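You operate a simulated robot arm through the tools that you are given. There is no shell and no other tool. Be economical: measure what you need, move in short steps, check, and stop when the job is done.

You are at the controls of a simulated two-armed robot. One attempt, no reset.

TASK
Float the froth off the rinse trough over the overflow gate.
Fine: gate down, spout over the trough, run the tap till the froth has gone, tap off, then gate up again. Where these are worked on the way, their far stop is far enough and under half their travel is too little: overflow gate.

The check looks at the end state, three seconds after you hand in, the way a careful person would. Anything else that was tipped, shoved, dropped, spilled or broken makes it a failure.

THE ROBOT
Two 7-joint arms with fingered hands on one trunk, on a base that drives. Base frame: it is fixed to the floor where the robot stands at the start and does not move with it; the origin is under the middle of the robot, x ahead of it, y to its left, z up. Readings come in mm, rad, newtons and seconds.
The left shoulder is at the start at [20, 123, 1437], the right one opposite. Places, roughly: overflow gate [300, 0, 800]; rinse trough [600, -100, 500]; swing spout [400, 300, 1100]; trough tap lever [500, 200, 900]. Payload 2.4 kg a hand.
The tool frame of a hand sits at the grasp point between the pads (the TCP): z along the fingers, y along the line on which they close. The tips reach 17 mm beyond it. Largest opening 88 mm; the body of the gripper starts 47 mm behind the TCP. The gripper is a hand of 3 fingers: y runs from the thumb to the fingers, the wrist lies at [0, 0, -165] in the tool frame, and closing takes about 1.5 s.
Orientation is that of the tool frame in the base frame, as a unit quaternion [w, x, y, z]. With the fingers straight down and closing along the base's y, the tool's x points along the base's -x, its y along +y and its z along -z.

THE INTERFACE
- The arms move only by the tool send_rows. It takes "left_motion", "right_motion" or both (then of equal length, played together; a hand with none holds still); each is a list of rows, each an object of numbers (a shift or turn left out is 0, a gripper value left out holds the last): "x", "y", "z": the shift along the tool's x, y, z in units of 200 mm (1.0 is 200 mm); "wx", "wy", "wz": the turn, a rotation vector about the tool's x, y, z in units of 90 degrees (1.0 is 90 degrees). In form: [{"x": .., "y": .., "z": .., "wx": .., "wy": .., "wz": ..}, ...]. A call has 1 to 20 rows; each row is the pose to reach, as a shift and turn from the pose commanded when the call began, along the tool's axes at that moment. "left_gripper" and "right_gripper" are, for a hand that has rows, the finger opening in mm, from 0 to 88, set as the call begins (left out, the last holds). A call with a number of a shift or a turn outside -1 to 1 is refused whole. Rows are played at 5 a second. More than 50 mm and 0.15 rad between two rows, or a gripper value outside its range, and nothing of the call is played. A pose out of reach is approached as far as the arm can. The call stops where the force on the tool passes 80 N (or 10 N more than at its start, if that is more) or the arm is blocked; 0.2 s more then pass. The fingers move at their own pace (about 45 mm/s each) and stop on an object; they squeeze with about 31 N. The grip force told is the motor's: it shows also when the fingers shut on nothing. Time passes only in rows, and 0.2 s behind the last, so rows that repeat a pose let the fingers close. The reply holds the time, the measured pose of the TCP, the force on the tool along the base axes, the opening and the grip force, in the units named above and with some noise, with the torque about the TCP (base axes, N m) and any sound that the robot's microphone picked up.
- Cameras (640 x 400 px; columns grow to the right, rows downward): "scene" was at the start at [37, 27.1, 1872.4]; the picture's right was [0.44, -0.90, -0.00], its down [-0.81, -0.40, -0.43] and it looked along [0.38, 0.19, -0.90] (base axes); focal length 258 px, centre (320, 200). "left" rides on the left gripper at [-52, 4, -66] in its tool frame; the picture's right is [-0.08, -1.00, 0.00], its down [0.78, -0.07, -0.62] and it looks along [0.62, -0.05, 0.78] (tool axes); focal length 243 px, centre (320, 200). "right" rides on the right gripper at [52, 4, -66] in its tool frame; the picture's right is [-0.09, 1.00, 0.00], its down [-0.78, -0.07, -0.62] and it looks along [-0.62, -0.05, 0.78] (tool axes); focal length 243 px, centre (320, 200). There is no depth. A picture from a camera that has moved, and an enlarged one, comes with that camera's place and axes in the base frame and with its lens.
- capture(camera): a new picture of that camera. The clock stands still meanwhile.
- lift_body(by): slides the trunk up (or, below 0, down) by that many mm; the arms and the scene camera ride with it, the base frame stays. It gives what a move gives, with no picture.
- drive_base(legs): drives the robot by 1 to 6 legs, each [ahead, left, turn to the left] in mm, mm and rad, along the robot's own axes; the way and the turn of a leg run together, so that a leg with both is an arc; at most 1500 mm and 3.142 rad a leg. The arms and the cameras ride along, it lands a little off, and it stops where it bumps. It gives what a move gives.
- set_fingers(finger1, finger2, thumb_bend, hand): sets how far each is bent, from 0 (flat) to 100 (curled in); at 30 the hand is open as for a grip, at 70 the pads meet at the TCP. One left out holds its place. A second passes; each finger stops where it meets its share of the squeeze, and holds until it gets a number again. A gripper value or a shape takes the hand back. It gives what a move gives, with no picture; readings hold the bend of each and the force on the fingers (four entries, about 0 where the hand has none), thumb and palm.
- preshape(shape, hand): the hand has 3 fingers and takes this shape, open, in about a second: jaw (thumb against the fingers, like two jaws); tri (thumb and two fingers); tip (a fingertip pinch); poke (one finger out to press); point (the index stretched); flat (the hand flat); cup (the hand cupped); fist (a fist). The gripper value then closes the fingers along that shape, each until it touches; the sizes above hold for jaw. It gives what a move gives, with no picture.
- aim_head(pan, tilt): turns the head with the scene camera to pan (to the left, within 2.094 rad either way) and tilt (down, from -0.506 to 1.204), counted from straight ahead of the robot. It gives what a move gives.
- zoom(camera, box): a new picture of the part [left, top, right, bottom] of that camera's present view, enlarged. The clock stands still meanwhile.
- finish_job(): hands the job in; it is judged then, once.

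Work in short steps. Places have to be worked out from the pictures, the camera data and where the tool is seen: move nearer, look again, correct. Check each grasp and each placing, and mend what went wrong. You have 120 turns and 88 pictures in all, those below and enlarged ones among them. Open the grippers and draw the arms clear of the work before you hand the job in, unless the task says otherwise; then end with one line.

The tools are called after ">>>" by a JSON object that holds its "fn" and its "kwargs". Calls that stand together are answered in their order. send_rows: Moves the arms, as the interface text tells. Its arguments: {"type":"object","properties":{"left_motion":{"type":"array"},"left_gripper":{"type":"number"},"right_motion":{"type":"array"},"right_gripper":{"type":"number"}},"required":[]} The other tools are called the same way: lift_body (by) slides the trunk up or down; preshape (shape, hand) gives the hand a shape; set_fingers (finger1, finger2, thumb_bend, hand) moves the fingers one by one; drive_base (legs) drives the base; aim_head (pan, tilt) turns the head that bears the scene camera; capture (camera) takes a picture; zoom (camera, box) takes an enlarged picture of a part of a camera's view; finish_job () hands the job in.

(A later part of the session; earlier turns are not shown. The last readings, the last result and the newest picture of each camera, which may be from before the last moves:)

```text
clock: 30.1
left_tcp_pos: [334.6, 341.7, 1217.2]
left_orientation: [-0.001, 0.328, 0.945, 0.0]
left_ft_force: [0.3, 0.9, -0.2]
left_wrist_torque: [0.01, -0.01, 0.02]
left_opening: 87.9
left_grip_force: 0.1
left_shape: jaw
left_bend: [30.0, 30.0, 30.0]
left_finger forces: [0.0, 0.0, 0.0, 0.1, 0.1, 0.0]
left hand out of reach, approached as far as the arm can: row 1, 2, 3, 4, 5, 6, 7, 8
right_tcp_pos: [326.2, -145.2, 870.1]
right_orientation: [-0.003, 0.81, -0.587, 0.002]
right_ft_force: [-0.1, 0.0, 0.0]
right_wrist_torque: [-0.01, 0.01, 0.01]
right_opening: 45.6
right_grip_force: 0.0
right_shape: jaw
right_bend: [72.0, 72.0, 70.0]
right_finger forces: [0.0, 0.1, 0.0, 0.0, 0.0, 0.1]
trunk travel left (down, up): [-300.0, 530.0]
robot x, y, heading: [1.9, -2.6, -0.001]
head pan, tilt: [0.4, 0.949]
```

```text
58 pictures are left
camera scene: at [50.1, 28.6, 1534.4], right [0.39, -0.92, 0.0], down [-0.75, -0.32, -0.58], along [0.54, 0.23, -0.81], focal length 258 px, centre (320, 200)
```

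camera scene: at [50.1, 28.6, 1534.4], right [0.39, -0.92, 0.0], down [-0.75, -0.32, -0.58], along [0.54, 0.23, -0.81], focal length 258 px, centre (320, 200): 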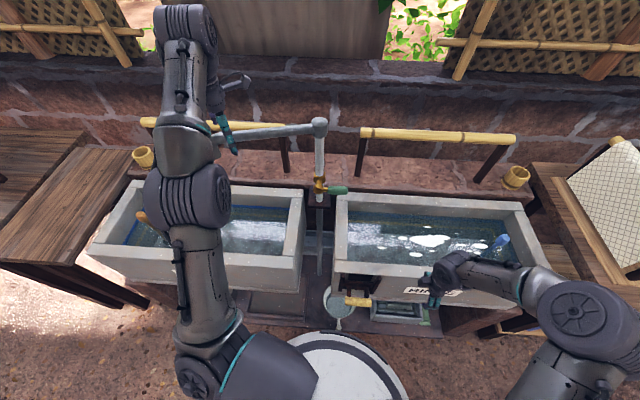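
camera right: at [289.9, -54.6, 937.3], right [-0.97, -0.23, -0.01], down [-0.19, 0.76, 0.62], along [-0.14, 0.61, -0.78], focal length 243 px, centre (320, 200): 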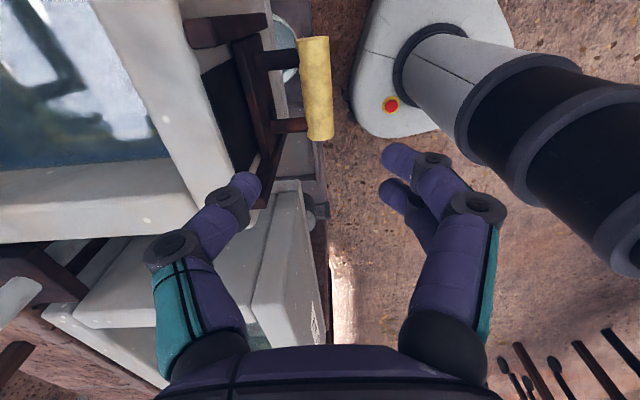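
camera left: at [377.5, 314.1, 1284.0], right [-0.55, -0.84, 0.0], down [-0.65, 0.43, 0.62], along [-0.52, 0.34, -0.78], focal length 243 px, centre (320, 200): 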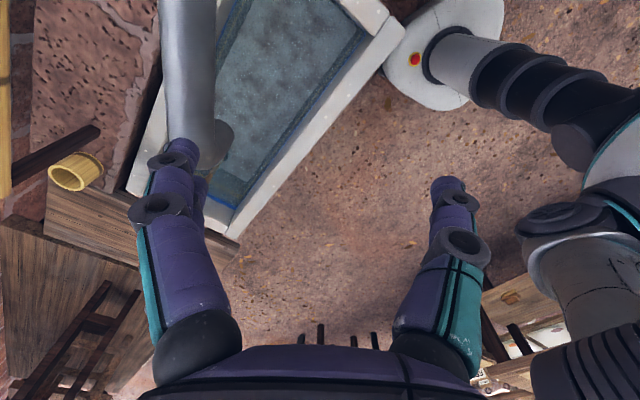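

The arm needs the trunk higher for this, and the pictures confirm the pipe line from (418, 371) to (361, 418). I'll raise the trunk 200.

>>> {"fn": "lift_body", "kwargs": {"by": 200}}

>>> {"fn": "send_rows", "kwargs": {"left_motion": [{}, {}], "left_gripper": 60}}

```text
clock: 32.2
left_tcp_pos: [333.7, 342.4, 1417.3]
left_orientation: [0.002, 0.326, 0.945, 0.0]
left_ft_force: [0.1, -0.6, 0.6]
left_wrist_torque: [0.01, -0.04, -0.01]
left_opening: 88.0
left_grip_force: 0.0
left_shape: jaw
left_bend: [30.0, 30.0, 30.0]
left_finger forces: [0.0, 0.1, 0.0, 0.0, 0.0, 0.0]
right_tcp_pos: [326.0, -146.5, 1070.0]
right_orientation: [-0.003, 0.81, -0.587, 0.002]
right_ft_force: [0.1, -0.1, 0.3]
right_wrist_torque: [-0.03, 0.0, -0.01]
right_opening: 45.5
right_grip_force: 0.0
right_shape: jaw
right_bend: [72.0, 72.0, 70.0]
right_finger forces: [0.0, 0.1, 0.0, 0.1, 0.0, 0.0]
trunk travel left (down, up): [-500.0, 330.0]
robot x, y, heading: [2.6, 1.6, 0.002]
head pan, tilt: [0.4, 0.949]
```

```text
clock: 32.8
left_tcp_pos: [333.6, 343.2, 1418.1]
left_orientation: [0.001, 0.326, 0.945, 0.001]
left_ft_force: [-0.2, 0.5, 0.8]
left_wrist_torque: [0.01, -0.01, 0.01]
left_opening: 60.2
left_grip_force: 0.0
left_shape: jaw
left_bend: [68.0, 68.0, 65.0]
left_finger forces: [0.0, 0.1, 0.0, 0.1, 0.0, 0.0]
right_tcp_pos: [325.7, -146.0, 1068.9]
right_orientation: [-0.004, 0.81, -0.586, 0.002]
right_ft_force: [-0.8, -0.3, 0.1]
right_wrist_torque: [-0.03, 0.01, 0.02]
right_opening: 45.5
right_grip_force: 0.0
right_shape: jaw
right_bend: [72.0, 72.0, 70.0]
right_finger forces: [0.1, 0.0, 0.0, 0.1, 0.0, 0.0]
trunk travel left (down, up): [-500.0, 330.0]
robot x, y, heading: [-1.4, 3.4, -0.003]
head pan, tilt: [0.4, 0.949]
```

Commanded and measured poses agree. I'll move over the pipe at about (408, 367) and descend to z≈1225.

>>> {"fn": "send_rows", "kwargs": {"left_motion": [{"x": -0.1, "y": 0.16}, {"x": -0.21, "y": 0.325}, {"x": -0.21, "y": 0.325, "z": 0.24}, {"x": -0.21, "y": 0.325, "z": 0.48}, {"x": -0.21, "y": 0.325, "z": 0.72}, {"x": -0.21, "y": 0.325, "z": 0.96}]}}

>>> {"fn": "capture", "kwargs": {"camera": "left"}}

```text
clock: 34.2
left_tcp_pos: [407.3, 368.0, 1225.9]
left_orientation: [0.001, 0.327, 0.945, 0.0]
left_ft_force: [0.3, -0.1, -0.2]
left_wrist_torque: [0.01, 0.0, -0.01]
left_opening: 60.0
left_grip_force: 0.1
left_shape: jaw
left_bend: [68.0, 68.0, 65.0]
left_finger forces: [0.1, 0.0, 0.1, 0.0, 0.0, 0.0]
left hand out of reach, approached as far as the arm can: row 1, 2, 3, 4
right_tcp_pos: [327.0, -146.4, 1070.1]
right_orientation: [-0.004, 0.81, -0.587, 0.003]
right_ft_force: [-0.3, 0.7, -0.5]
right_wrist_torque: [-0.02, 0.0, 0.01]
right_opening: 45.6
right_grip_force: 0.1
right_shape: jaw
right_bend: [72.0, 72.0, 70.0]
right_finger forces: [0.0, 0.0, 0.0, 0.0, 0.0, 0.0]
trunk travel left (down, up): [-500.0, 330.0]
robot x, y, heading: [0.7, 3.9, 0.002]
head pan, tilt: [0.4, 0.949]
```

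```text
57 pictures are left
camera left: at [449.9, 339.6, 1291.3], right [-0.55, -0.84, 0.0], down [-0.66, 0.43, 0.62], along [-0.52, 0.34, -0.78], focal length 243 px, centre (320, 200)
```

left: 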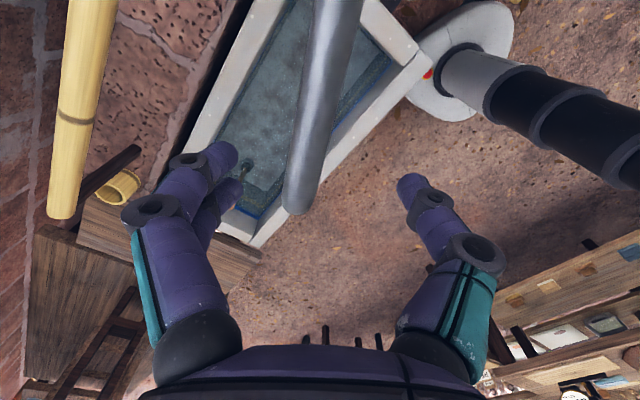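

The pipe is centred between the fingers. I'll descend to z≈1120 so they straddle it.

>>> {"fn": "send_rows", "kwargs": {"left_motion": [{"y": 0.01, "z": 0.13}, {"y": 0.01, "z": 0.26}, {"y": 0.01, "z": 0.39}, {"y": 0.01, "z": 0.5}]}}

>>> {"fn": "capture", "kwargs": {"camera": "left"}}

```text
clock: 35.2
left_tcp_pos: [406.6, 368.4, 1126.4]
left_orientation: [0.001, 0.325, 0.946, 0.0]
left_ft_force: [0.9, 0.8, 1.2]
left_wrist_torque: [0.01, 0.0, 0.01]
left_opening: 60.0
left_grip_force: 0.2
left_shape: jaw
left_bend: [68.0, 68.0, 65.0]
left_finger forces: [0.1, 0.0, 0.0, 0.0, 0.1, 0.0]
right_tcp_pos: [325.7, -144.6, 1070.6]
right_orientation: [-0.003, 0.81, -0.586, 0.003]
right_ft_force: [0.0, 0.7, 0.0]
right_wrist_torque: [0.02, -0.02, -0.01]
right_opening: 45.8
right_grip_force: 0.1
right_shape: jaw
right_bend: [72.0, 72.0, 70.0]
right_finger forces: [0.0, 0.1, 0.0, 0.1, 0.0, 0.1]
trunk travel left (down, up): [-500.0, 330.0]
robot x, y, heading: [1.9, -1.9, 0.0]
head pan, tilt: [0.4, 0.949]
```

```text
56 pictures are left
camera left: at [449.4, 340.5, 1192.2], right [-0.55, -0.84, 0.0], down [-0.66, 0.43, 0.62], along [-0.52, 0.34, -0.78], focal length 243 px, centre (320, 200)
```

left: 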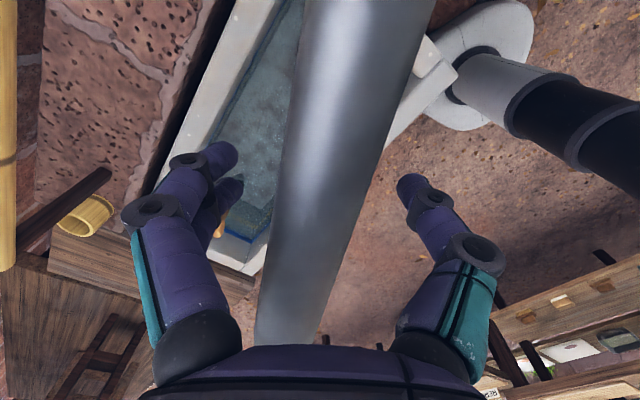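

The straddle is clean. Now the first 60° of the swing around the riser at (554, 243), with a looser opening of 44.

>>> {"fn": "send_rows", "kwargs": {"left_motion": [{"x": -0.003, "y": -0.126, "wz": -0.083}, {"x": -0.022, "y": -0.251, "wz": -0.167}, {"x": -0.058, "y": -0.372, "wz": -0.25}, {"x": -0.108, "y": -0.488, "wz": -0.333}, {"x": -0.174, "y": -0.596, "wz": -0.417}, {"x": -0.253, "y": -0.694, "wz": -0.5}, {"x": -0.344, "y": -0.781, "wz": -0.583}, {"x": -0.446, "y": -0.856, "wz": -0.667}], "left_gripper": 44}}

>>> {"fn": "capture", "kwargs": {"camera": "left"}}

>>> {"fn": "capture", "kwargs": {"camera": "scene"}}

```text
clock: 37.0
left_tcp_pos: [372.7, 179.0, 1127.1]
left_orientation: [0.0, -0.192, 0.981, 0.0]
left_ft_force: [-0.5, 0.9, 0.1]
left_wrist_torque: [-0.01, 0.03, -0.02]
left_opening: 44.5
left_grip_force: 0.0
left_shape: jaw
left_bend: [72.0, 72.0, 70.0]
left_finger forces: [0.0, 0.4, 0.0, 0.1, 0.0, 0.0]
right_tcp_pos: [327.5, -146.8, 1068.9]
right_orientation: [-0.004, 0.81, -0.586, 0.002]
right_ft_force: [0.1, 0.1, 0.0]
right_wrist_torque: [0.0, -0.02, -0.05]
right_opening: 45.6
right_grip_force: 0.1
right_shape: jaw
right_bend: [72.0, 72.0, 70.0]
right_finger forces: [0.0, 0.0, 0.0, 0.0, 0.0, 0.0]
trunk travel left (down, up): [-500.0, 330.0]
robot x, y, heading: [-0.8, -4.1, 0.004]
head pan, tilt: [0.4, 0.949]
```

```text
55 pictures are left
camera left: at [419.0, 203.4, 1193.9], right [0.45, -0.89, 0.0], down [-0.7, -0.36, 0.62], along [-0.55, -0.28, -0.78], focal length 243 px, centre (320, 200)
```

left: 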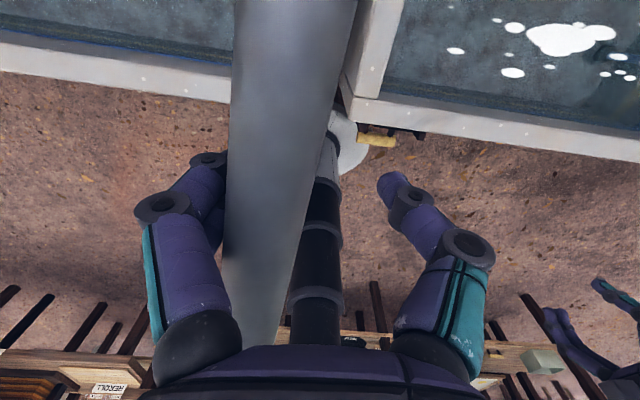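

```text
54 pictures are left
camera scene: at [49.5, 27.4, 1734.4], right [0.39, -0.92, 0.0], down [-0.75, -0.32, -0.58], along [0.54, 0.23, -0.81], focal length 258 px, centre (320, 200)
```

scene: 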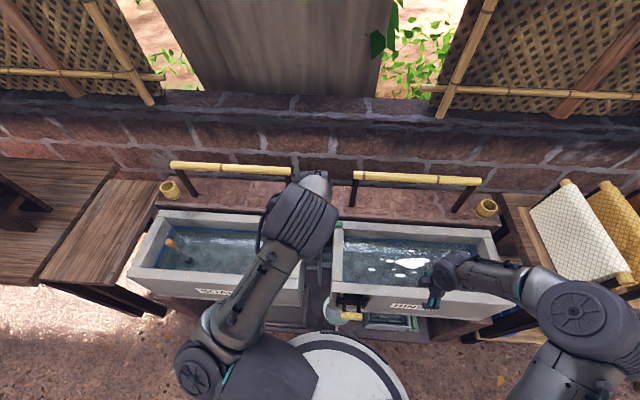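

The pipe is following. Now the second 60°.

>>> {"fn": "send_rows", "kwargs": {"left_motion": [{"x": -0.003, "y": -0.126, "wz": -0.083}, {"x": -0.022, "y": -0.251, "wz": -0.167}, {"x": -0.058, "y": -0.372, "wz": -0.25}, {"x": -0.108, "y": -0.488, "wz": -0.333}, {"x": -0.174, "y": -0.596, "wz": -0.417}, {"x": -0.253, "y": -0.694, "wz": -0.5}, {"x": -0.344, "y": -0.781, "wz": -0.583}, {"x": -0.446, "y": -0.856, "wz": -0.667}]}}

>>> {"fn": "capture", "kwargs": {"camera": "left"}}

>>> {"fn": "capture", "kwargs": {"camera": "scene"}}

```text
clock: 38.8
left_tcp_pos: [446.0, 91.4, 1138.2]
left_orientation: [0.0, -0.656, 0.754, 0.0]
left_ft_force: [-0.1, -0.3, 0.3]
left_wrist_torque: [-0.02, -0.02, -0.02]
left_opening: 45.0
left_grip_force: 0.1
left_shape: jaw
left_bend: [73.0, 72.0, 70.0]
left_finger forces: [0.0, 0.0, 0.0, 0.1, 0.3, 0.0]
left hand out of reach, approached as far as the arm can: row 7, 8
right_tcp_pos: [326.2, -145.1, 1069.3]
right_orientation: [-0.003, 0.81, -0.587, 0.003]
right_ft_force: [-0.4, 0.0, -0.3]
right_wrist_torque: [-0.01, 0.03, -0.03]
right_opening: 45.6
right_grip_force: 0.0
right_shape: jaw
right_bend: [72.0, 72.0, 70.0]
right_finger forces: [0.0, 0.1, 0.1, 0.0, 0.0, 0.1]
trunk travel left (down, up): [-500.0, 330.0]
robot x, y, heading: [1.3, -0.3, -0.001]
head pan, tilt: [0.4, 0.949]
```

```text
53 pictures are left
camera left: at [449.1, 144.9, 1205.4], right [1.0, -0.05, 0.0], down [-0.04, -0.78, 0.62], along [-0.03, -0.62, -0.78], focal length 243 px, centre (320, 200)
```

left: 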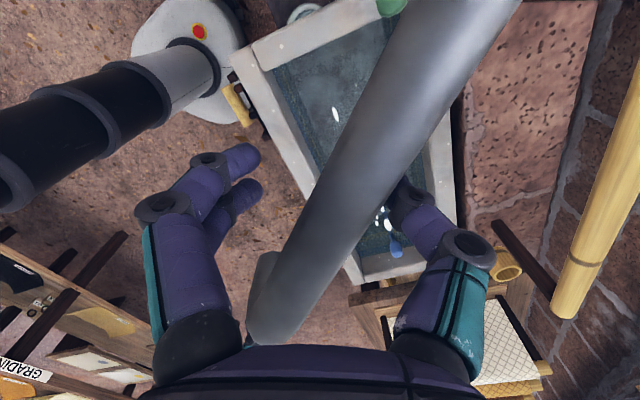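

```text
52 pictures are left
camera scene: at [49.0, 29.5, 1734.4], right [0.39, -0.92, 0.0], down [-0.75, -0.32, -0.58], along [0.54, 0.23, -0.81], focal length 258 px, centre (320, 200)
```

scene: 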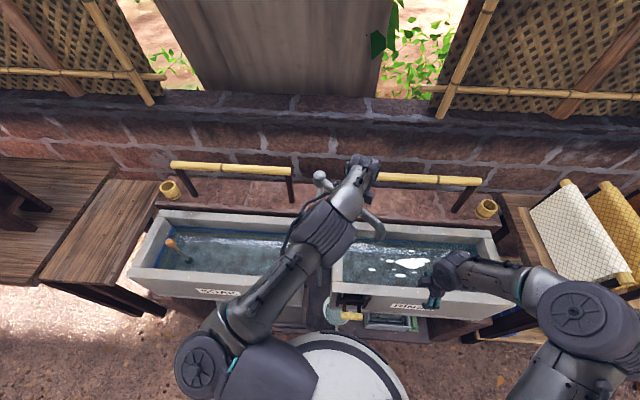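

The arm hit its limit with the rotation, leaving the pipe at about azimuth 235° with its tip just inside the near wall. I'll push another ~20° without turning the hand.

>>> {"fn": "send_rows", "kwargs": {"left_motion": [{"x": 0.02, "y": -0.09}, {"x": 0.05, "y": -0.18}, {"x": 0.08, "y": -0.27}, {"x": 0.105, "y": -0.36}]}}

>>> {"fn": "capture", "kwargs": {"camera": "left"}}

>>> {"fn": "zoom", "kwargs": {"camera": "scene", "box": [300, 150, 460, 250]}}

```text
clock: 39.8
left_tcp_pos: [464.9, 84.1, 1138.5]
left_orientation: [0.0, -0.655, 0.756, 0.0]
left_ft_force: [0.5, -0.5, -0.5]
left_wrist_torque: [0.02, 0.03, 0.03]
left_opening: 44.5
left_grip_force: 0.0
left_shape: jaw
left_bend: [73.0, 72.0, 70.0]
left_finger forces: [0.0, 0.3, 0.1, 0.1, 0.0, 0.1]
left hand out of reach, approached as far as the arm can: row 2, 3, 4
right_tcp_pos: [325.3, -146.8, 1070.0]
right_orientation: [-0.003, 0.81, -0.586, 0.002]
right_ft_force: [0.2, 0.2, -0.3]
right_wrist_torque: [-0.02, 0.01, -0.03]
right_opening: 45.5
right_grip_force: 0.0
right_shape: jaw
right_bend: [72.0, 72.0, 70.0]
right_finger forces: [0.0, 0.0, 0.0, 0.0, 0.1, 0.0]
trunk travel left (down, up): [-500.0, 330.0]
robot x, y, heading: [-1.2, 2.8, -0.001]
head pan, tilt: [0.4, 0.949]
```

```text
51 pictures are left
camera left: at [466.7, 138.0, 1205.7], right [1.0, -0.06, 0.0], down [-0.04, -0.78, 0.62], along [-0.03, -0.62, -0.78], focal length 243 px, centre (320, 200)
```

left: 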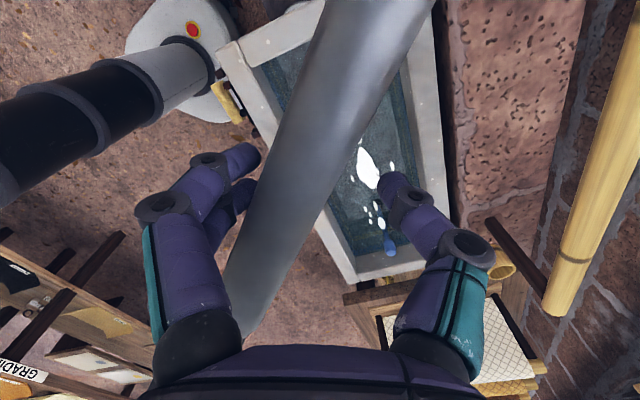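

```text
4.00 times, centred on (380, 200) of scene
camera zoom: at [49.2, 28.0, 1734.4], right [0.39, -0.92, 0.0], down [-0.75, -0.32, -0.58], along [0.54, 0.23, -0.81], focal length 1034 px, centre (80, 200)
```

zoom: 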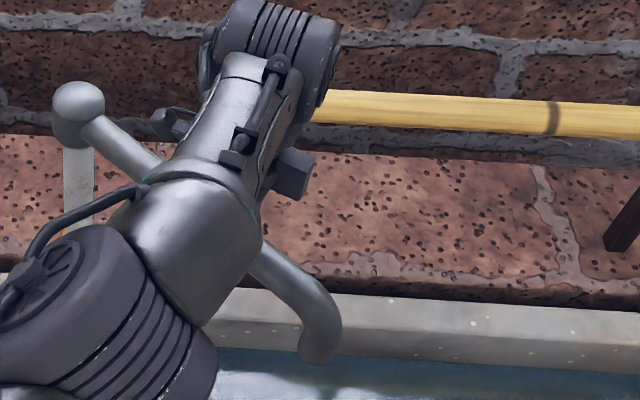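

Each wrist only reaches about 445 mm from its shoulder. I'll tilt the left hand forward about the pipe axis to gain reach and keep pushing.

>>> {"fn": "send_rows", "kwargs": {"left_motion": [{"wx": 0.07}, {"wx": 0.14}, {"wx": 0.21}, {"x": 0.01, "y": -0.06, "wx": 0.28}, {"x": 0.02, "y": -0.12, "wx": 0.35}, {"x": 0.035, "y": -0.18, "wx": 0.38}, {"x": 0.05, "y": -0.25, "wx": 0.4}, {"x": 0.065, "y": -0.31, "wx": 0.42}]}}

>>> {"fn": "capture", "kwargs": {"camera": "left"}}

>>> {"fn": "zoom", "kwargs": {"camera": "scene", "box": [280, 150, 520, 300]}}

```text
clock: 41.6
left_tcp_pos: [523.1, 64.0, 1140.0]
left_orientation: [0.213, -0.62, 0.714, -0.245]
left_ft_force: [-0.5, 0.3, -0.5]
left_wrist_torque: [0.0, -0.01, 0.0]
left_opening: 44.9
left_grip_force: 0.2
left_shape: jaw
left_bend: [72.0, 72.0, 70.0]
left_finger forces: [0.5, 0.0, 0.0, 0.0, 0.1, 0.0]
right_tcp_pos: [325.2, -145.5, 1069.0]
right_orientation: [-0.003, 0.81, -0.587, 0.002]
right_ft_force: [0.5, -0.1, -0.1]
right_wrist_torque: [0.02, -0.03, -0.01]
right_opening: 45.6
right_grip_force: 0.1
right_shape: jaw
right_bend: [72.0, 72.0, 70.0]
right_finger forces: [0.0, 0.1, 0.0, 0.1, 0.0, 0.0]
trunk travel left (down, up): [-500.0, 330.0]
robot x, y, heading: [-0.4, 3.4, -0.004]
head pan, tilt: [0.4, 0.949]
```

```text
49 pictures are left
camera left: at [487.3, 122.0, 1188.9], right [0.79, -0.03, 0.61], down [-0.44, -0.73, 0.53], along [0.43, -0.69, -0.59], focal length 243 px, centre (320, 200)
```

left: 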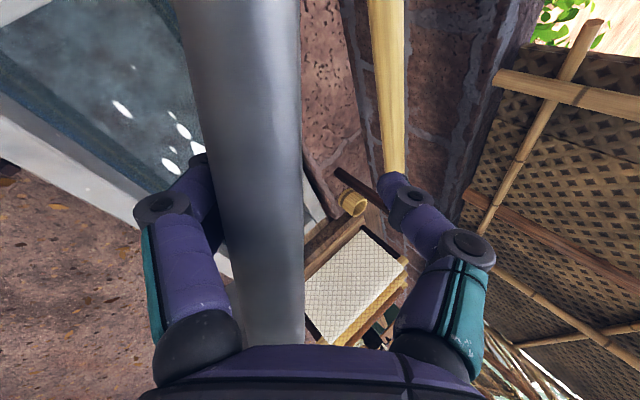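

```text
2.67 times, centred on (400, 225) of scene
camera zoom: at [49.5, 27.9, 1734.4], right [0.39, -0.92, 0.0], down [-0.75, -0.32, -0.58], along [0.54, 0.23, -0.81], focal length 689 px, centre (107, 133)
```

zoom: 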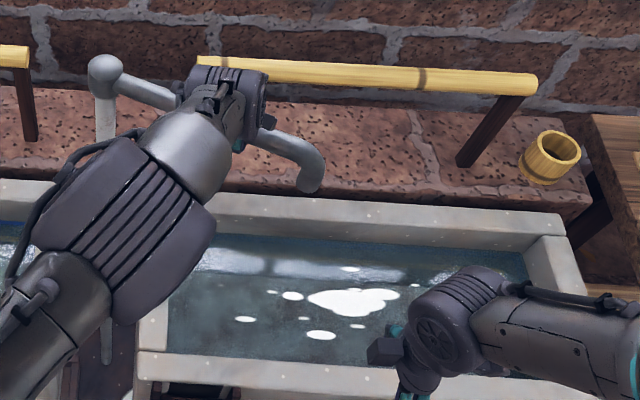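

The tip is now at about (496, -18), well inside the trough footprint. I'll open and withdraw along the fingers.

>>> {"fn": "send_rows", "kwargs": {"left_motion": [{}, {}, {"z": -0.15}, {"z": -0.35}, {"z": -0.55}, {"z": -0.75}], "left_gripper": 80}}

>>> {"fn": "capture", "kwargs": {"camera": "left"}}

>>> {"fn": "zoom", "kwargs": {"camera": "scene", "box": [280, 150, 520, 300]}}

```text
clock: 43.0
left_tcp_pos: [431.5, 75.5, 1257.0]
left_orientation: [0.213, -0.619, 0.715, -0.245]
left_ft_force: [-0.1, 0.0, -0.2]
left_wrist_torque: [0.0, 0.0, -0.03]
left_opening: 80.0
left_grip_force: 0.0
left_shape: jaw
left_bend: [47.0, 47.0, 43.0]
left_finger forces: [0.1, 0.0, 0.0, 0.0, 0.0, 0.0]
right_tcp_pos: [325.5, -146.1, 1071.2]
right_orientation: [-0.003, 0.81, -0.586, 0.003]
right_ft_force: [-0.2, 1.3, -0.1]
right_wrist_torque: [0.0, -0.02, -0.04]
right_opening: 45.6
right_grip_force: 0.0
right_shape: jaw
right_bend: [72.0, 72.0, 70.0]
right_finger forces: [0.0, 0.0, 0.0, 0.0, 0.0, 0.1]
trunk travel left (down, up): [-500.0, 330.0]
robot x, y, heading: [0.2, 0.0, -0.005]
head pan, tilt: [0.4, 0.949]
```

```text
47 pictures are left
camera left: at [393.7, 134.0, 1306.5], right [0.79, -0.03, 0.61], down [-0.44, -0.73, 0.53], along [0.43, -0.69, -0.59], focal length 243 px, centre (320, 200)
```

left: 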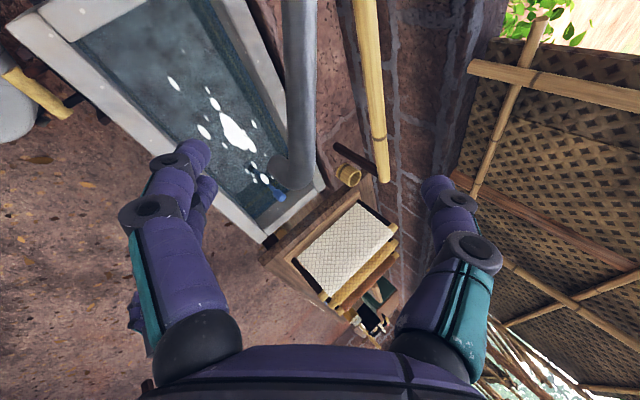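

```text
2.67 times, centred on (400, 225) of scene
camera zoom: at [48.3, 27.9, 1734.5], right [0.39, -0.92, 0.0], down [-0.75, -0.32, -0.58], along [0.54, 0.23, -0.81], focal length 689 px, centre (107, 133)
```

zoom: 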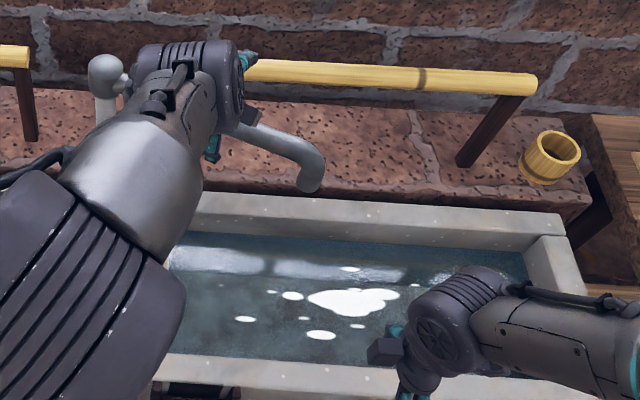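

The spout is well placed over the rinse trough. For the lever I'll bring the left hand to a horizontal, forward-pointing pose with the thumb on top and fingers below, so it can straddle the lever and turn it either way.

>>> {"fn": "send_rows", "kwargs": {"left_motion": [{"x": -0.03, "y": 0.08, "z": 0.056, "wx": 0.072}, {"x": -0.055, "y": 0.16, "z": 0.112, "wx": 0.144}, {"x": -0.082, "y": 0.24, "z": 0.168, "wx": 0.216}, {"x": -0.11, "y": 0.32, "z": 0.224, "wx": 0.29}, {"x": -0.137, "y": 0.4, "z": 0.28, "wx": 0.362}, {"x": -0.164, "y": 0.48, "z": 0.336, "wx": 0.434}, {"x": -0.19, "y": 0.56, "z": 0.392, "wx": 0.506}, {"x": -0.219, "y": 0.641, "z": 0.449, "wx": 0.578}]}}

>>> {"fn": "capture", "kwargs": {"camera": "scene"}}

```text
clock: 44.8
left_tcp_pos: [394.5, 125.7, 1107.0]
left_orientation: [-0.465, 0.464, -0.533, 0.533]
left_ft_force: [-0.6, -0.9, 0.6]
left_wrist_torque: [-0.04, 0.01, 0.04]
left_opening: 79.9
left_grip_force: 0.0
left_shape: jaw
left_bend: [47.0, 47.0, 43.0]
left_finger forces: [0.0, 0.0, 0.0, 0.0, 0.0, 0.1]
right_tcp_pos: [325.5, -146.6, 1068.8]
right_orientation: [-0.004, 0.81, -0.586, 0.002]
right_ft_force: [-0.2, -1.1, 0.0]
right_wrist_torque: [0.04, -0.02, -0.01]
right_opening: 45.8
right_grip_force: 0.1
right_shape: jaw
right_bend: [72.0, 72.0, 70.0]
right_finger forces: [0.1, 0.0, 0.0, 0.0, 0.0, 0.1]
trunk travel left (down, up): [-500.0, 330.0]
robot x, y, heading: [0.7, 1.2, 0.002]
head pan, tilt: [0.4, 0.949]
```

```text
45 pictures are left
camera scene: at [49.4, 28.3, 1734.4], right [0.39, -0.92, 0.0], down [-0.75, -0.32, -0.58], along [0.54, 0.23, -0.81], focal length 258 px, centre (320, 200)
```

scene: 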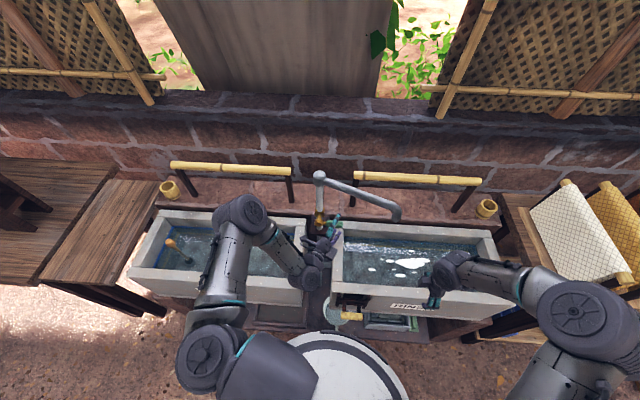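

That pose works. I'll yaw +28° to align with the tap axis, then lower the trunk 150.

>>> {"fn": "send_rows", "kwargs": {"left_motion": [{"wy": -0.078}, {"wy": -0.156}, {"wy": -0.234}, {"wy": -0.311}]}}

>>> {"fn": "lift_body", "kwargs": {"by": -150}}

>>> {"fn": "capture", "kwargs": {"camera": "left"}}

```text
clock: 45.8
left_tcp_pos: [393.7, 125.6, 1107.7]
left_orientation: [-0.579, 0.581, -0.406, 0.404]
left_ft_force: [-0.6, 0.1, 0.1]
left_wrist_torque: [-0.01, 0.01, 0.01]
left_opening: 79.8
left_grip_force: 0.1
left_shape: jaw
left_bend: [47.0, 47.0, 43.0]
left_finger forces: [0.1, 0.0, 0.0, 0.0, 0.0, 0.0]
right_tcp_pos: [326.3, -146.2, 1070.4]
right_orientation: [-0.003, 0.81, -0.587, 0.003]
right_ft_force: [-0.4, -0.2, -0.4]
right_wrist_torque: [-0.01, -0.02, -0.01]
right_opening: 45.9
right_grip_force: 0.1
right_shape: jaw
right_bend: [72.0, 72.0, 70.0]
right_finger forces: [0.1, 0.0, 0.1, 0.0, 0.0, 0.1]
trunk travel left (down, up): [-500.0, 330.0]
robot x, y, heading: [-1.0, 1.6, -0.0]
head pan, tilt: [0.4, 0.949]
```

```text
clock: 47.6
left_tcp_pos: [393.4, 126.7, 957.2]
left_orientation: [-0.579, 0.579, -0.406, 0.406]
left_ft_force: [-0.8, 0.3, -0.3]
left_wrist_torque: [0.01, 0.0, 0.0]
left_opening: 79.9
left_grip_force: 0.1
left_shape: jaw
left_bend: [47.0, 47.0, 43.0]
left_finger forces: [0.0, 0.0, 0.2, 0.0, 0.0, 0.0]
right_tcp_pos: [326.9, -145.5, 919.4]
right_orientation: [-0.003, 0.81, -0.586, 0.002]
right_ft_force: [0.1, 0.4, -0.2]
right_wrist_torque: [0.0, 0.03, 0.02]
right_opening: 45.6
right_grip_force: 0.2
right_shape: jaw
right_bend: [72.0, 72.0, 70.0]
right_finger forces: [0.0, 0.0, 0.0, 0.1, 0.0, 0.0]
trunk travel left (down, up): [-350.0, 480.0]
robot x, y, heading: [2.7, -0.1, -0.002]
head pan, tilt: [0.4, 0.949]
```

```text
44 pictures are left
camera left: at [313.7, 153.5, 953.2], right [-0.03, 0.08, 1.0], down [-0.32, -0.95, 0.07], along [0.95, -0.31, 0.05], focal length 243 px, centre (320, 200)
```

left: 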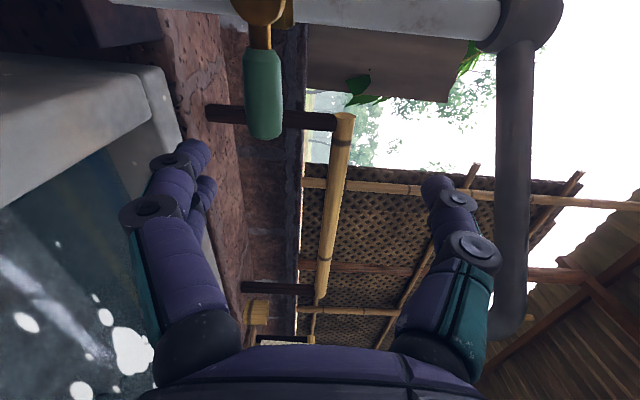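

The lever shows at about (509, 168, 914). I'll align height and lateral position and approach halfway.

>>> {"fn": "send_rows", "kwargs": {"left_motion": [{"x": 0.03, "y": 0.1}, {"x": 0.06, "y": 0.205, "z": 0.1}, {"x": 0.06, "y": 0.205, "z": 0.2}, {"x": 0.06, "y": 0.205, "z": 0.3}], "left_gripper": 66}}

>>> {"fn": "capture", "kwargs": {"camera": "left"}}

```text
clock: 48.6
left_tcp_pos: [454.0, 134.6, 915.6]
left_orientation: [-0.578, 0.579, -0.407, 0.405]
left_ft_force: [0.5, -0.2, -0.2]
left_wrist_torque: [-0.01, 0.03, -0.03]
left_opening: 66.3
left_grip_force: 0.0
left_shape: jaw
left_bend: [63.0, 63.0, 60.0]
left_finger forces: [0.0, 0.0, 0.0, 0.0, 0.0, 0.1]
right_tcp_pos: [325.9, -145.6, 920.4]
right_orientation: [-0.004, 0.81, -0.587, 0.002]
right_ft_force: [-0.1, -0.9, -0.7]
right_wrist_torque: [-0.02, 0.04, 0.03]
right_opening: 45.4
right_grip_force: 0.0
right_shape: jaw
right_bend: [72.0, 72.0, 70.0]
right_finger forces: [0.0, 0.0, 0.1, 0.1, 0.0, 0.0]
trunk travel left (down, up): [-350.0, 480.0]
robot x, y, heading: [-0.6, 3.7, 0.002]
head pan, tilt: [0.4, 0.949]
```

```text
43 pictures are left
camera left: at [374.8, 163.0, 912.7], right [-0.03, 0.08, 1.0], down [-0.32, -0.95, 0.07], along [0.95, -0.31, 0.05], focal length 243 px, centre (320, 200)
```

left: 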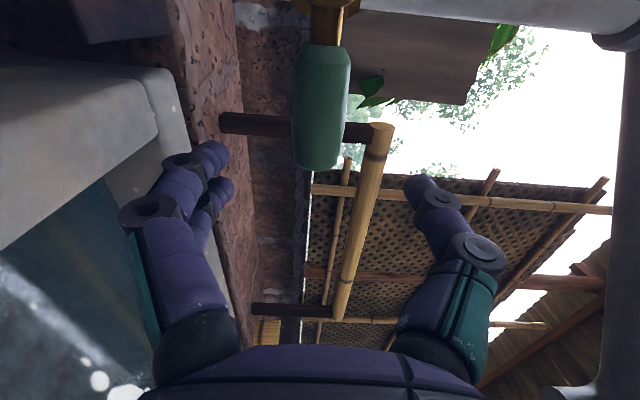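

The lever is centred at (503, 170, 915), directly ahead. I'll advance 54 mm to straddle it.

>>> {"fn": "send_rows", "kwargs": {"left_motion": [{"z": 0.09}, {"z": 0.18}, {"z": 0.27}]}}

>>> {"fn": "capture", "kwargs": {"camera": "left"}}

```text
clock: 49.4
left_tcp_pos: [505.2, 155.1, 915.4]
left_orientation: [-0.579, 0.58, -0.406, 0.405]
left_ft_force: [-1.3, 0.1, -0.1]
left_wrist_torque: [0.03, 0.0, 0.01]
left_opening: 66.4
left_grip_force: 0.0
left_shape: jaw
left_bend: [63.0, 63.0, 60.0]
left_finger forces: [0.1, 0.1, 0.0, 0.1, 0.0, 0.0]
right_tcp_pos: [326.2, -146.4, 919.3]
right_orientation: [-0.003, 0.81, -0.586, 0.002]
right_ft_force: [0.5, 0.1, -0.7]
right_wrist_torque: [-0.01, 0.03, 0.01]
right_opening: 45.7
right_grip_force: 0.0
right_shape: jaw
right_bend: [72.0, 72.0, 70.0]
right_finger forces: [0.0, 0.0, 0.0, 0.0, 0.0, 0.0]
trunk travel left (down, up): [-350.0, 480.0]
robot x, y, heading: [-3.0, -1.8, 0.002]
head pan, tilt: [0.4, 0.949]
```

```text
42 pictures are left
camera left: at [425.2, 181.8, 911.9], right [-0.03, 0.08, 1.0], down [-0.32, -0.95, 0.07], along [0.95, -0.31, 0.05], focal length 243 px, centre (320, 200)
```

left: 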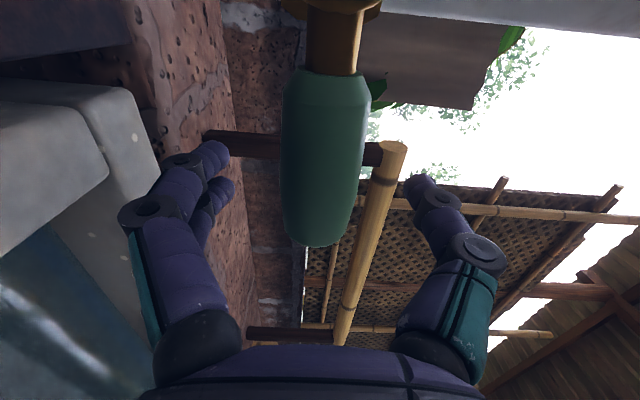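

The lever is straddled. I'll narrow the opening to 34 and try a small downward turn about the pivot, checking the force.

>>> {"fn": "send_rows", "kwargs": {"left_motion": [{}, {}, {"x": -0.002, "y": 0.045, "wz": 0.08}, {"x": -0.01, "y": 0.09, "wz": 0.167}], "left_gripper": 34}}

>>> {"fn": "capture", "kwargs": {"camera": "left"}}

```text
clock: 50.4
left_tcp_pos: [505.3, 157.5, 898.4]
left_orientation: [0.628, -0.521, 0.478, -0.325]
left_ft_force: [-1.4, 4.1, 9.2]
left_wrist_torque: [-0.2, -0.16, 0.06]
left_opening: 42.9
left_grip_force: 0.0
left_shape: jaw
left_bend: [73.0, 73.0, 70.0]
left_finger forces: [0.0, 0.1, 0.0, 0.0, 9.1, 0.1]
right_tcp_pos: [326.2, -145.5, 920.0]
right_orientation: [-0.003, 0.81, -0.586, 0.002]
right_ft_force: [-1.0, 0.1, 0.2]
right_wrist_torque: [0.03, -0.01, -0.05]
right_opening: 45.7
right_grip_force: 0.1
right_shape: jaw
right_bend: [72.0, 72.0, 70.0]
right_finger forces: [0.0, 0.0, 0.0, 0.0, 0.0, 0.0]
trunk travel left (down, up): [-350.0, 480.0]
robot x, y, heading: [-0.1, 0.3, -0.003]
head pan, tilt: [0.4, 0.949]
```

```text
41 pictures are left
camera left: at [424.3, 184.1, 908.8], right [0.06, -0.17, 0.98], down [-0.32, -0.94, -0.14], along [0.95, -0.3, -0.11], focal length 243 px, centre (320, 200)
```

left: 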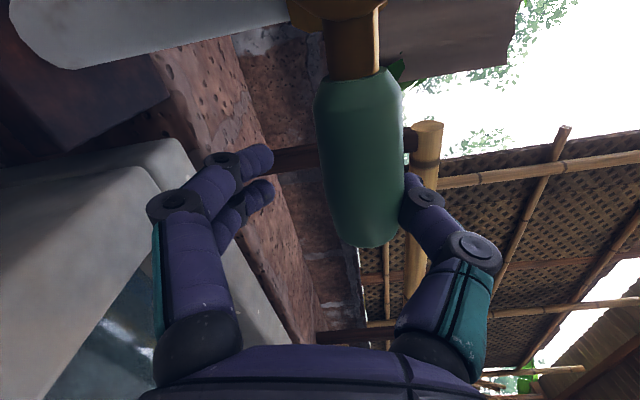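

The thumb reads 9 N and the lever seems to follow downward. I'll continue another 30°.

>>> {"fn": "send_rows", "kwargs": {"left_motion": [{"x": -0.003, "y": 0.045, "wz": 0.083}, {"x": -0.012, "y": 0.09, "wz": 0.167}, {"x": -0.026, "y": 0.132, "wz": 0.25}, {"x": -0.046, "y": 0.173, "wz": 0.333}]}}

>>> {"fn": "capture", "kwargs": {"camera": "left"}}

>>> {"fn": "zoom", "kwargs": {"camera": "scene", "box": [280, 120, 520, 270]}}

```text
clock: 51.4
left_tcp_pos: [499.4, 170.5, 860.3]
left_orientation: [0.686, -0.378, 0.603, -0.152]
left_ft_force: [-0.4, -1.3, 0.0]
left_wrist_torque: [0.03, 0.0, -0.01]
left_opening: 34.1
left_grip_force: 0.0
left_shape: jaw
left_bend: [73.0, 73.0, 70.0]
left_finger forces: [0.0, 0.0, 0.0, 0.0, 0.0, 0.0]
right_tcp_pos: [328.0, -147.7, 918.7]
right_orientation: [-0.002, 0.81, -0.587, 0.001]
right_ft_force: [-0.1, 0.2, -0.1]
right_wrist_torque: [0.02, -0.01, -0.02]
right_opening: 45.6
right_grip_force: 0.0
right_shape: jaw
right_bend: [72.0, 72.0, 70.0]
right_finger forces: [0.1, 0.0, 0.0, 0.0, 0.0, 0.0]
trunk travel left (down, up): [-350.0, 480.0]
robot x, y, heading: [-2.8, 3.5, 0.004]
head pan, tilt: [0.4, 0.949]
```

```text
40 pictures are left
camera left: at [424.3, 185.9, 896.5], right [0.23, -0.61, 0.76], down [-0.39, -0.77, -0.5], along [0.89, -0.18, -0.42], focal length 243 px, centre (320, 200)
```

left: 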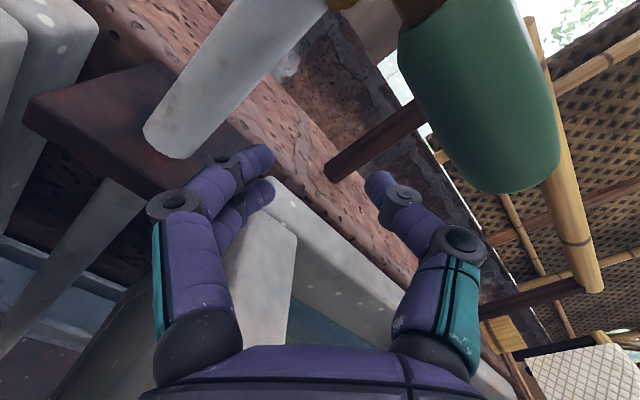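

```text
2.67 times, centred on (400, 195) of scene
camera zoom: at [54.0, 26.9, 1583.6], right [0.39, -0.92, 0.0], down [-0.75, -0.31, -0.58], along [0.53, 0.23, -0.81], focal length 689 px, centre (107, 213)
```

zoom: 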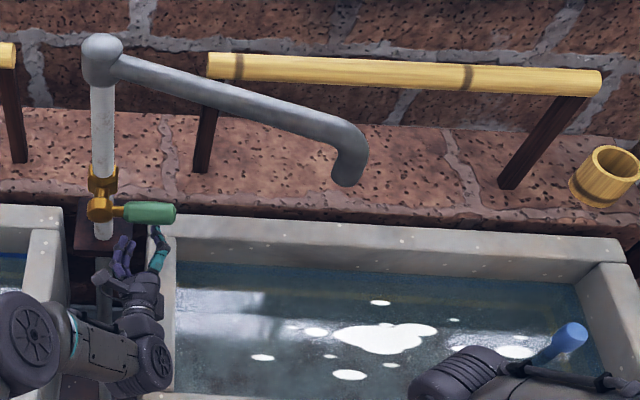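

The fingers slipped below the lever and it stayed level, so down is its stop and "on" must be upward. I'll back out, level the hand, and straddle it again.

>>> {"fn": "send_rows", "kwargs": {"left_motion": [{"z": -0.16}, {"z": -0.33}, {"z": -0.33, "x": -0.03, "y": -0.05, "wz": -0.09}, {"z": -0.33, "x": -0.06, "y": -0.1, "wz": -0.18}, {"z": -0.33, "x": -0.09, "y": -0.15, "wz": -0.27}, {"z": -0.33, "x": -0.11, "y": -0.2, "wz": -0.36}, {"z": -0.33, "x": -0.136, "y": -0.253, "wz": -0.45}, {"z": -0.33, "x": -0.136, "y": -0.253, "wz": -0.5}], "left_gripper": 60}}

>>> {"fn": "capture", "kwargs": {"camera": "left"}}

```text
clock: 53.2
left_tcp_pos: [440.5, 134.6, 921.7]
left_orientation: [-0.579, 0.579, -0.407, 0.405]
left_ft_force: [-0.4, 0.7, -0.5]
left_wrist_torque: [0.03, -0.01, 0.01]
left_opening: 59.5
left_grip_force: 0.0
left_shape: jaw
left_bend: [69.0, 69.0, 65.0]
left_finger forces: [0.1, 0.0, 0.0, 0.0, 0.0, 0.0]
right_tcp_pos: [325.1, -146.7, 920.3]
right_orientation: [-0.004, 0.81, -0.586, 0.003]
right_ft_force: [0.5, -0.4, 0.4]
right_wrist_torque: [0.03, -0.02, 0.02]
right_opening: 45.7
right_grip_force: 0.0
right_shape: jaw
right_bend: [72.0, 72.0, 70.0]
right_finger forces: [0.1, 0.1, 0.0, 0.0, 0.0, 0.0]
trunk travel left (down, up): [-350.0, 480.0]
robot x, y, heading: [-0.0, 0.2, 0.001]
head pan, tilt: [0.4, 0.949]
```

```text
38 pictures are left
camera left: at [361.0, 161.9, 918.5], right [-0.03, 0.08, 1.0], down [-0.32, -0.95, 0.07], along [0.95, -0.31, 0.05], focal length 243 px, centre (320, 200)
```

left: 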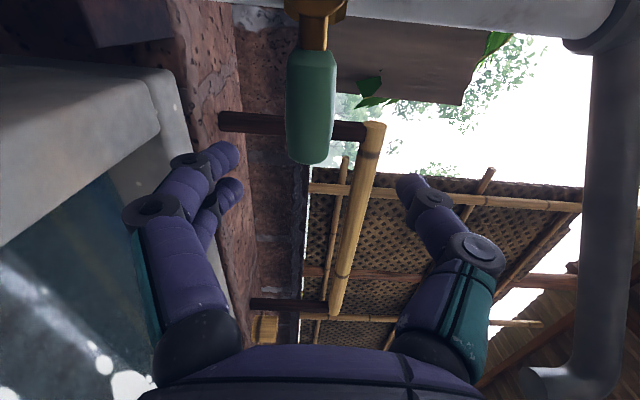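

The lever is still level. I'll advance about 78 mm so it sits deeper in the hand.

>>> {"fn": "send_rows", "kwargs": {"left_motion": [{"y": 0.03, "z": 0.13}, {"y": 0.03, "z": 0.26}, {"y": 0.03, "z": 0.39}]}}

>>> {"fn": "send_rows", "kwargs": {"left_motion": [{}, {"x": -0.003, "y": -0.045, "wz": -0.083}, {"x": -0.012, "y": -0.09, "wz": -0.167}, {"x": -0.026, "y": -0.132, "wz": -0.25}], "left_gripper": 36}}

>>> {"fn": "capture", "kwargs": {"camera": "left"}}

```text
clock: 54.0
left_tcp_pos: [514.3, 159.8, 917.4]
left_orientation: [-0.578, 0.58, -0.407, 0.405]
left_ft_force: [-0.2, -0.5, -0.7]
left_wrist_torque: [0.01, -0.02, 0.03]
left_opening: 59.7
left_grip_force: 0.1
left_shape: jaw
left_bend: [68.0, 68.0, 65.0]
left_finger forces: [0.0, 0.1, 0.0, 0.0, 0.0, 0.0]
right_tcp_pos: [326.7, -144.8, 920.0]
right_orientation: [-0.004, 0.81, -0.587, 0.002]
right_ft_force: [0.6, 0.1, 1.0]
right_wrist_torque: [-0.01, 0.01, 0.04]
right_opening: 45.7
right_grip_force: 0.2
right_shape: jaw
right_bend: [72.0, 72.0, 70.0]
right_finger forces: [0.0, 0.0, 0.0, 0.0, 0.0, 0.1]
trunk travel left (down, up): [-350.0, 480.0]
robot x, y, heading: [-0.5, 0.5, 0.0]
head pan, tilt: [0.4, 0.949]
```

```text
clock: 55.0
left_tcp_pos: [512.7, 165.5, 942.3]
left_orientation: [-0.488, 0.648, -0.284, 0.511]
left_ft_force: [-0.7, 0.3, -1.8]
left_wrist_torque: [0.03, 0.03, 0.0]
left_opening: 37.5
left_grip_force: 0.1
left_shape: jaw
left_bend: [73.0, 73.0, 70.0]
left_finger forces: [0.4, 1.1, 0.1, 0.0, 0.0, 0.0]
right_tcp_pos: [325.9, -147.5, 919.9]
right_orientation: [-0.003, 0.811, -0.586, 0.003]
right_ft_force: [-0.4, -0.1, -0.3]
right_wrist_torque: [0.01, 0.04, 0.02]
right_opening: 45.9
right_grip_force: 0.1
right_shape: jaw
right_bend: [72.0, 72.0, 70.0]
right_finger forces: [0.0, 0.0, 0.1, 0.1, 0.0, 0.1]
trunk travel left (down, up): [-350.0, 480.0]
robot x, y, heading: [-1.8, -2.6, -0.004]
head pan, tilt: [0.4, 0.949]
```

```text
37 pictures are left
camera left: at [434.8, 187.9, 918.1], right [-0.16, 0.43, 0.89], down [-0.35, -0.87, 0.36], along [0.93, -0.25, 0.28], focal length 243 px, centre (320, 200)
```

left: 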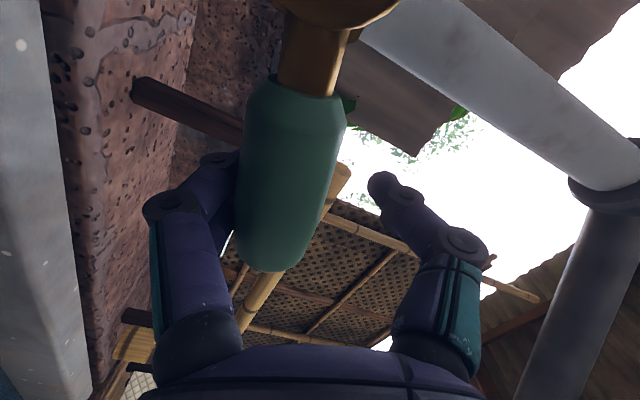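

The lever is turning upward easily at about 1 N. I'll continue another 45° and check for water.

>>> {"fn": "send_rows", "kwargs": {"left_motion": [{"x": -0.003, "y": -0.045, "wz": -0.083}, {"x": -0.012, "y": -0.09, "wz": -0.167}, {"x": -0.026, "y": -0.132, "wz": -0.25}, {"x": -0.046, "y": -0.173, "wz": -0.333}, {"x": -0.071, "y": -0.21, "wz": -0.417}, {"x": -0.101, "y": -0.244, "wz": -0.5}]}}

>>> {"fn": "capture", "kwargs": {"camera": "left"}}

>>> {"fn": "capture", "kwargs": {"camera": "scene"}}

```text
clock: 56.4
left_tcp_pos: [501.2, 201.2, 978.2]
left_orientation: [-0.257, 0.707, -0.015, 0.659]
left_ft_force: [0.8, -0.6, -1.7]
left_wrist_torque: [0.03, 0.0, 0.0]
left_opening: 37.5
left_grip_force: 0.0
left_shape: jaw
left_bend: [73.0, 73.0, 70.0]
left_finger forces: [0.7, 0.9, 0.0, 0.0, 0.0, 0.1]
right_tcp_pos: [325.8, -146.6, 920.0]
right_orientation: [-0.003, 0.811, -0.586, 0.003]
right_ft_force: [-0.1, 0.2, 0.5]
right_wrist_torque: [0.03, -0.01, 0.0]
right_opening: 45.4
right_grip_force: 0.0
right_shape: jaw
right_bend: [72.0, 72.0, 70.0]
right_finger forces: [0.0, 0.1, 0.0, 0.0, 0.0, 0.1]
trunk travel left (down, up): [-350.0, 480.0]
robot x, y, heading: [1.0, -0.0, -0.002]
head pan, tilt: [0.4, 0.949]
```

```text
36 pictures are left
camera left: at [432.8, 194.7, 929.4], right [-0.32, 0.9, 0.3], down [-0.5, -0.43, 0.75], along [0.8, 0.09, 0.59], focal length 243 px, centre (320, 200)
```

left: 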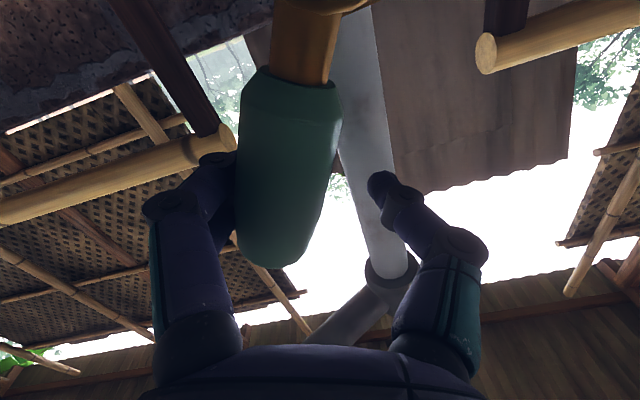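

```text
35 pictures are left
camera scene: at [49.6, 28.1, 1584.4], right [0.39, -0.92, 0.0], down [-0.75, -0.32, -0.58], along [0.54, 0.23, -0.81], focal length 258 px, centre (320, 200)
```

scene: 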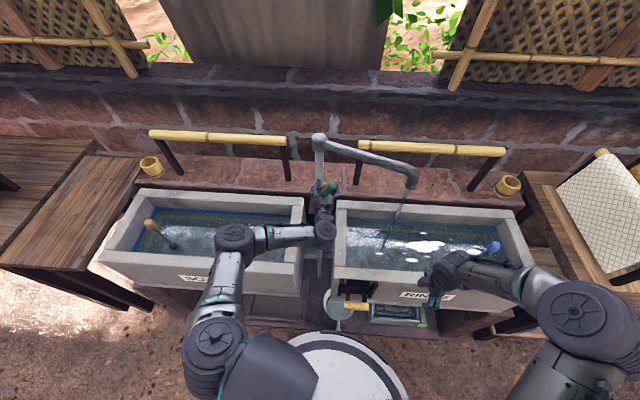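

Water is flowing from the spout into the rinse trough. I'll hold and watch the froth and overflow.

>>> {"fn": "send_rows", "kwargs": {"left_motion": [{}, {}, {}, {}, {}, {}, {}, {}, {}, {}, {}, {}, {}, {}, {}, {}, {}, {}, {}, {}]}}

>>> {"fn": "zoom", "kwargs": {"camera": "scene", "box": [300, 120, 556, 340]}}

```text
clock: 60.6
left_tcp_pos: [500.9, 200.6, 978.9]
left_orientation: [-0.257, 0.708, -0.017, 0.658]
left_ft_force: [0.8, 0.4, -0.6]
left_wrist_torque: [0.0, -0.04, 0.01]
left_opening: 37.0
left_grip_force: 0.1
left_shape: jaw
left_bend: [73.0, 73.0, 70.0]
left_finger forces: [0.3, 0.4, 0.1, 0.1, 0.0, 0.0]
right_tcp_pos: [326.3, -146.2, 920.5]
right_orientation: [-0.003, 0.81, -0.586, 0.002]
right_ft_force: [0.0, 0.2, -0.3]
right_wrist_torque: [-0.01, 0.0, 0.04]
right_opening: 45.5
right_grip_force: 0.0
right_shape: jaw
right_bend: [72.0, 72.0, 70.0]
right_finger forces: [0.0, 0.1, 0.0, 0.0, 0.0, 0.0]
trunk travel left (down, up): [-350.0, 480.0]
robot x, y, heading: [2.1, -3.3, 0.002]
head pan, tilt: [0.4, 0.949]
```

```text
1.82 times, centred on (428, 230) of scene
camera zoom: at [49.5, 28.1, 1584.4], right [0.39, -0.92, 0.0], down [-0.75, -0.32, -0.58], along [0.54, 0.23, -0.81], focal length 470 px, centre (124, 146)
```

zoom: 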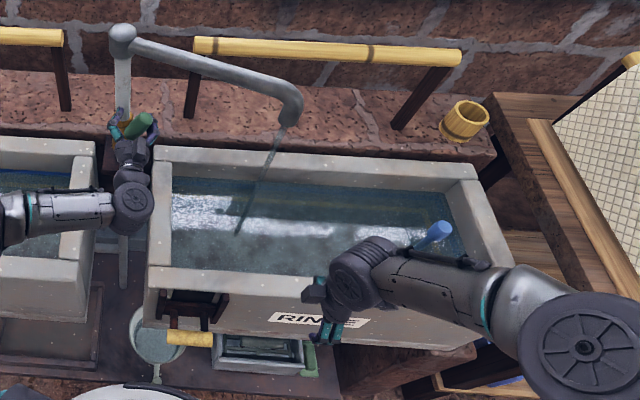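

The visible froth is gone. I'll move the right hand back toward the gate to uncover the hidden part of the water.

>>> {"fn": "send_rows", "kwargs": {"right_motion": [{"x": -0.2}, {"x": -0.4}, {"x": -0.6}, {"x": -0.75}]}}

>>> {"fn": "zoom", "kwargs": {"camera": "scene", "box": [300, 120, 556, 340]}}

```text
clock: 61.6
left_tcp_pos: [501.3, 199.8, 978.2]
left_orientation: [-0.257, 0.707, -0.017, 0.658]
left_ft_force: [-0.1, -0.4, -1.3]
left_wrist_torque: [0.01, 0.04, 0.01]
left_opening: 36.6
left_grip_force: 0.0
left_shape: jaw
left_bend: [73.0, 73.0, 70.0]
left_finger forces: [0.2, 0.4, 0.0, 0.1, 0.0, 0.0]
right_tcp_pos: [279.4, -2.4, 918.6]
right_orientation: [-0.004, 0.81, -0.586, 0.003]
right_ft_force: [-0.7, -0.2, -0.1]
right_wrist_torque: [-0.03, 0.01, -0.01]
right_opening: 45.6
right_grip_force: 0.0
right_shape: jaw
right_bend: [72.0, 72.0, 70.0]
right_finger forces: [0.0, 0.0, 0.0, 0.1, 0.0, 0.0]
trunk travel left (down, up): [-350.0, 480.0]
robot x, y, heading: [0.3, -1.5, 0.0]
head pan, tilt: [0.4, 0.949]
```

```text
1.82 times, centred on (428, 230) of scene
camera zoom: at [49.4, 28.4, 1584.4], right [0.39, -0.92, 0.0], down [-0.75, -0.32, -0.58], along [0.54, 0.23, -0.81], focal length 470 px, centre (124, 146)
```

zoom: 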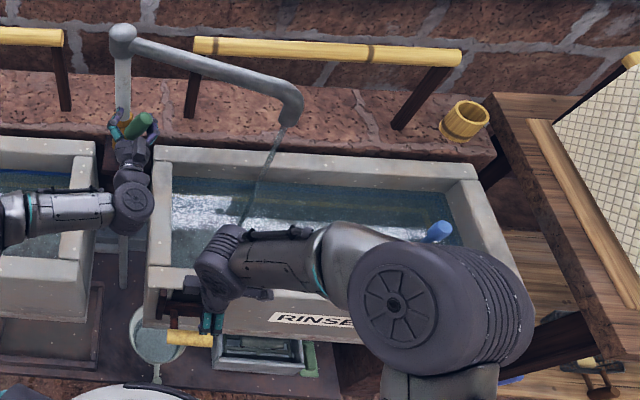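

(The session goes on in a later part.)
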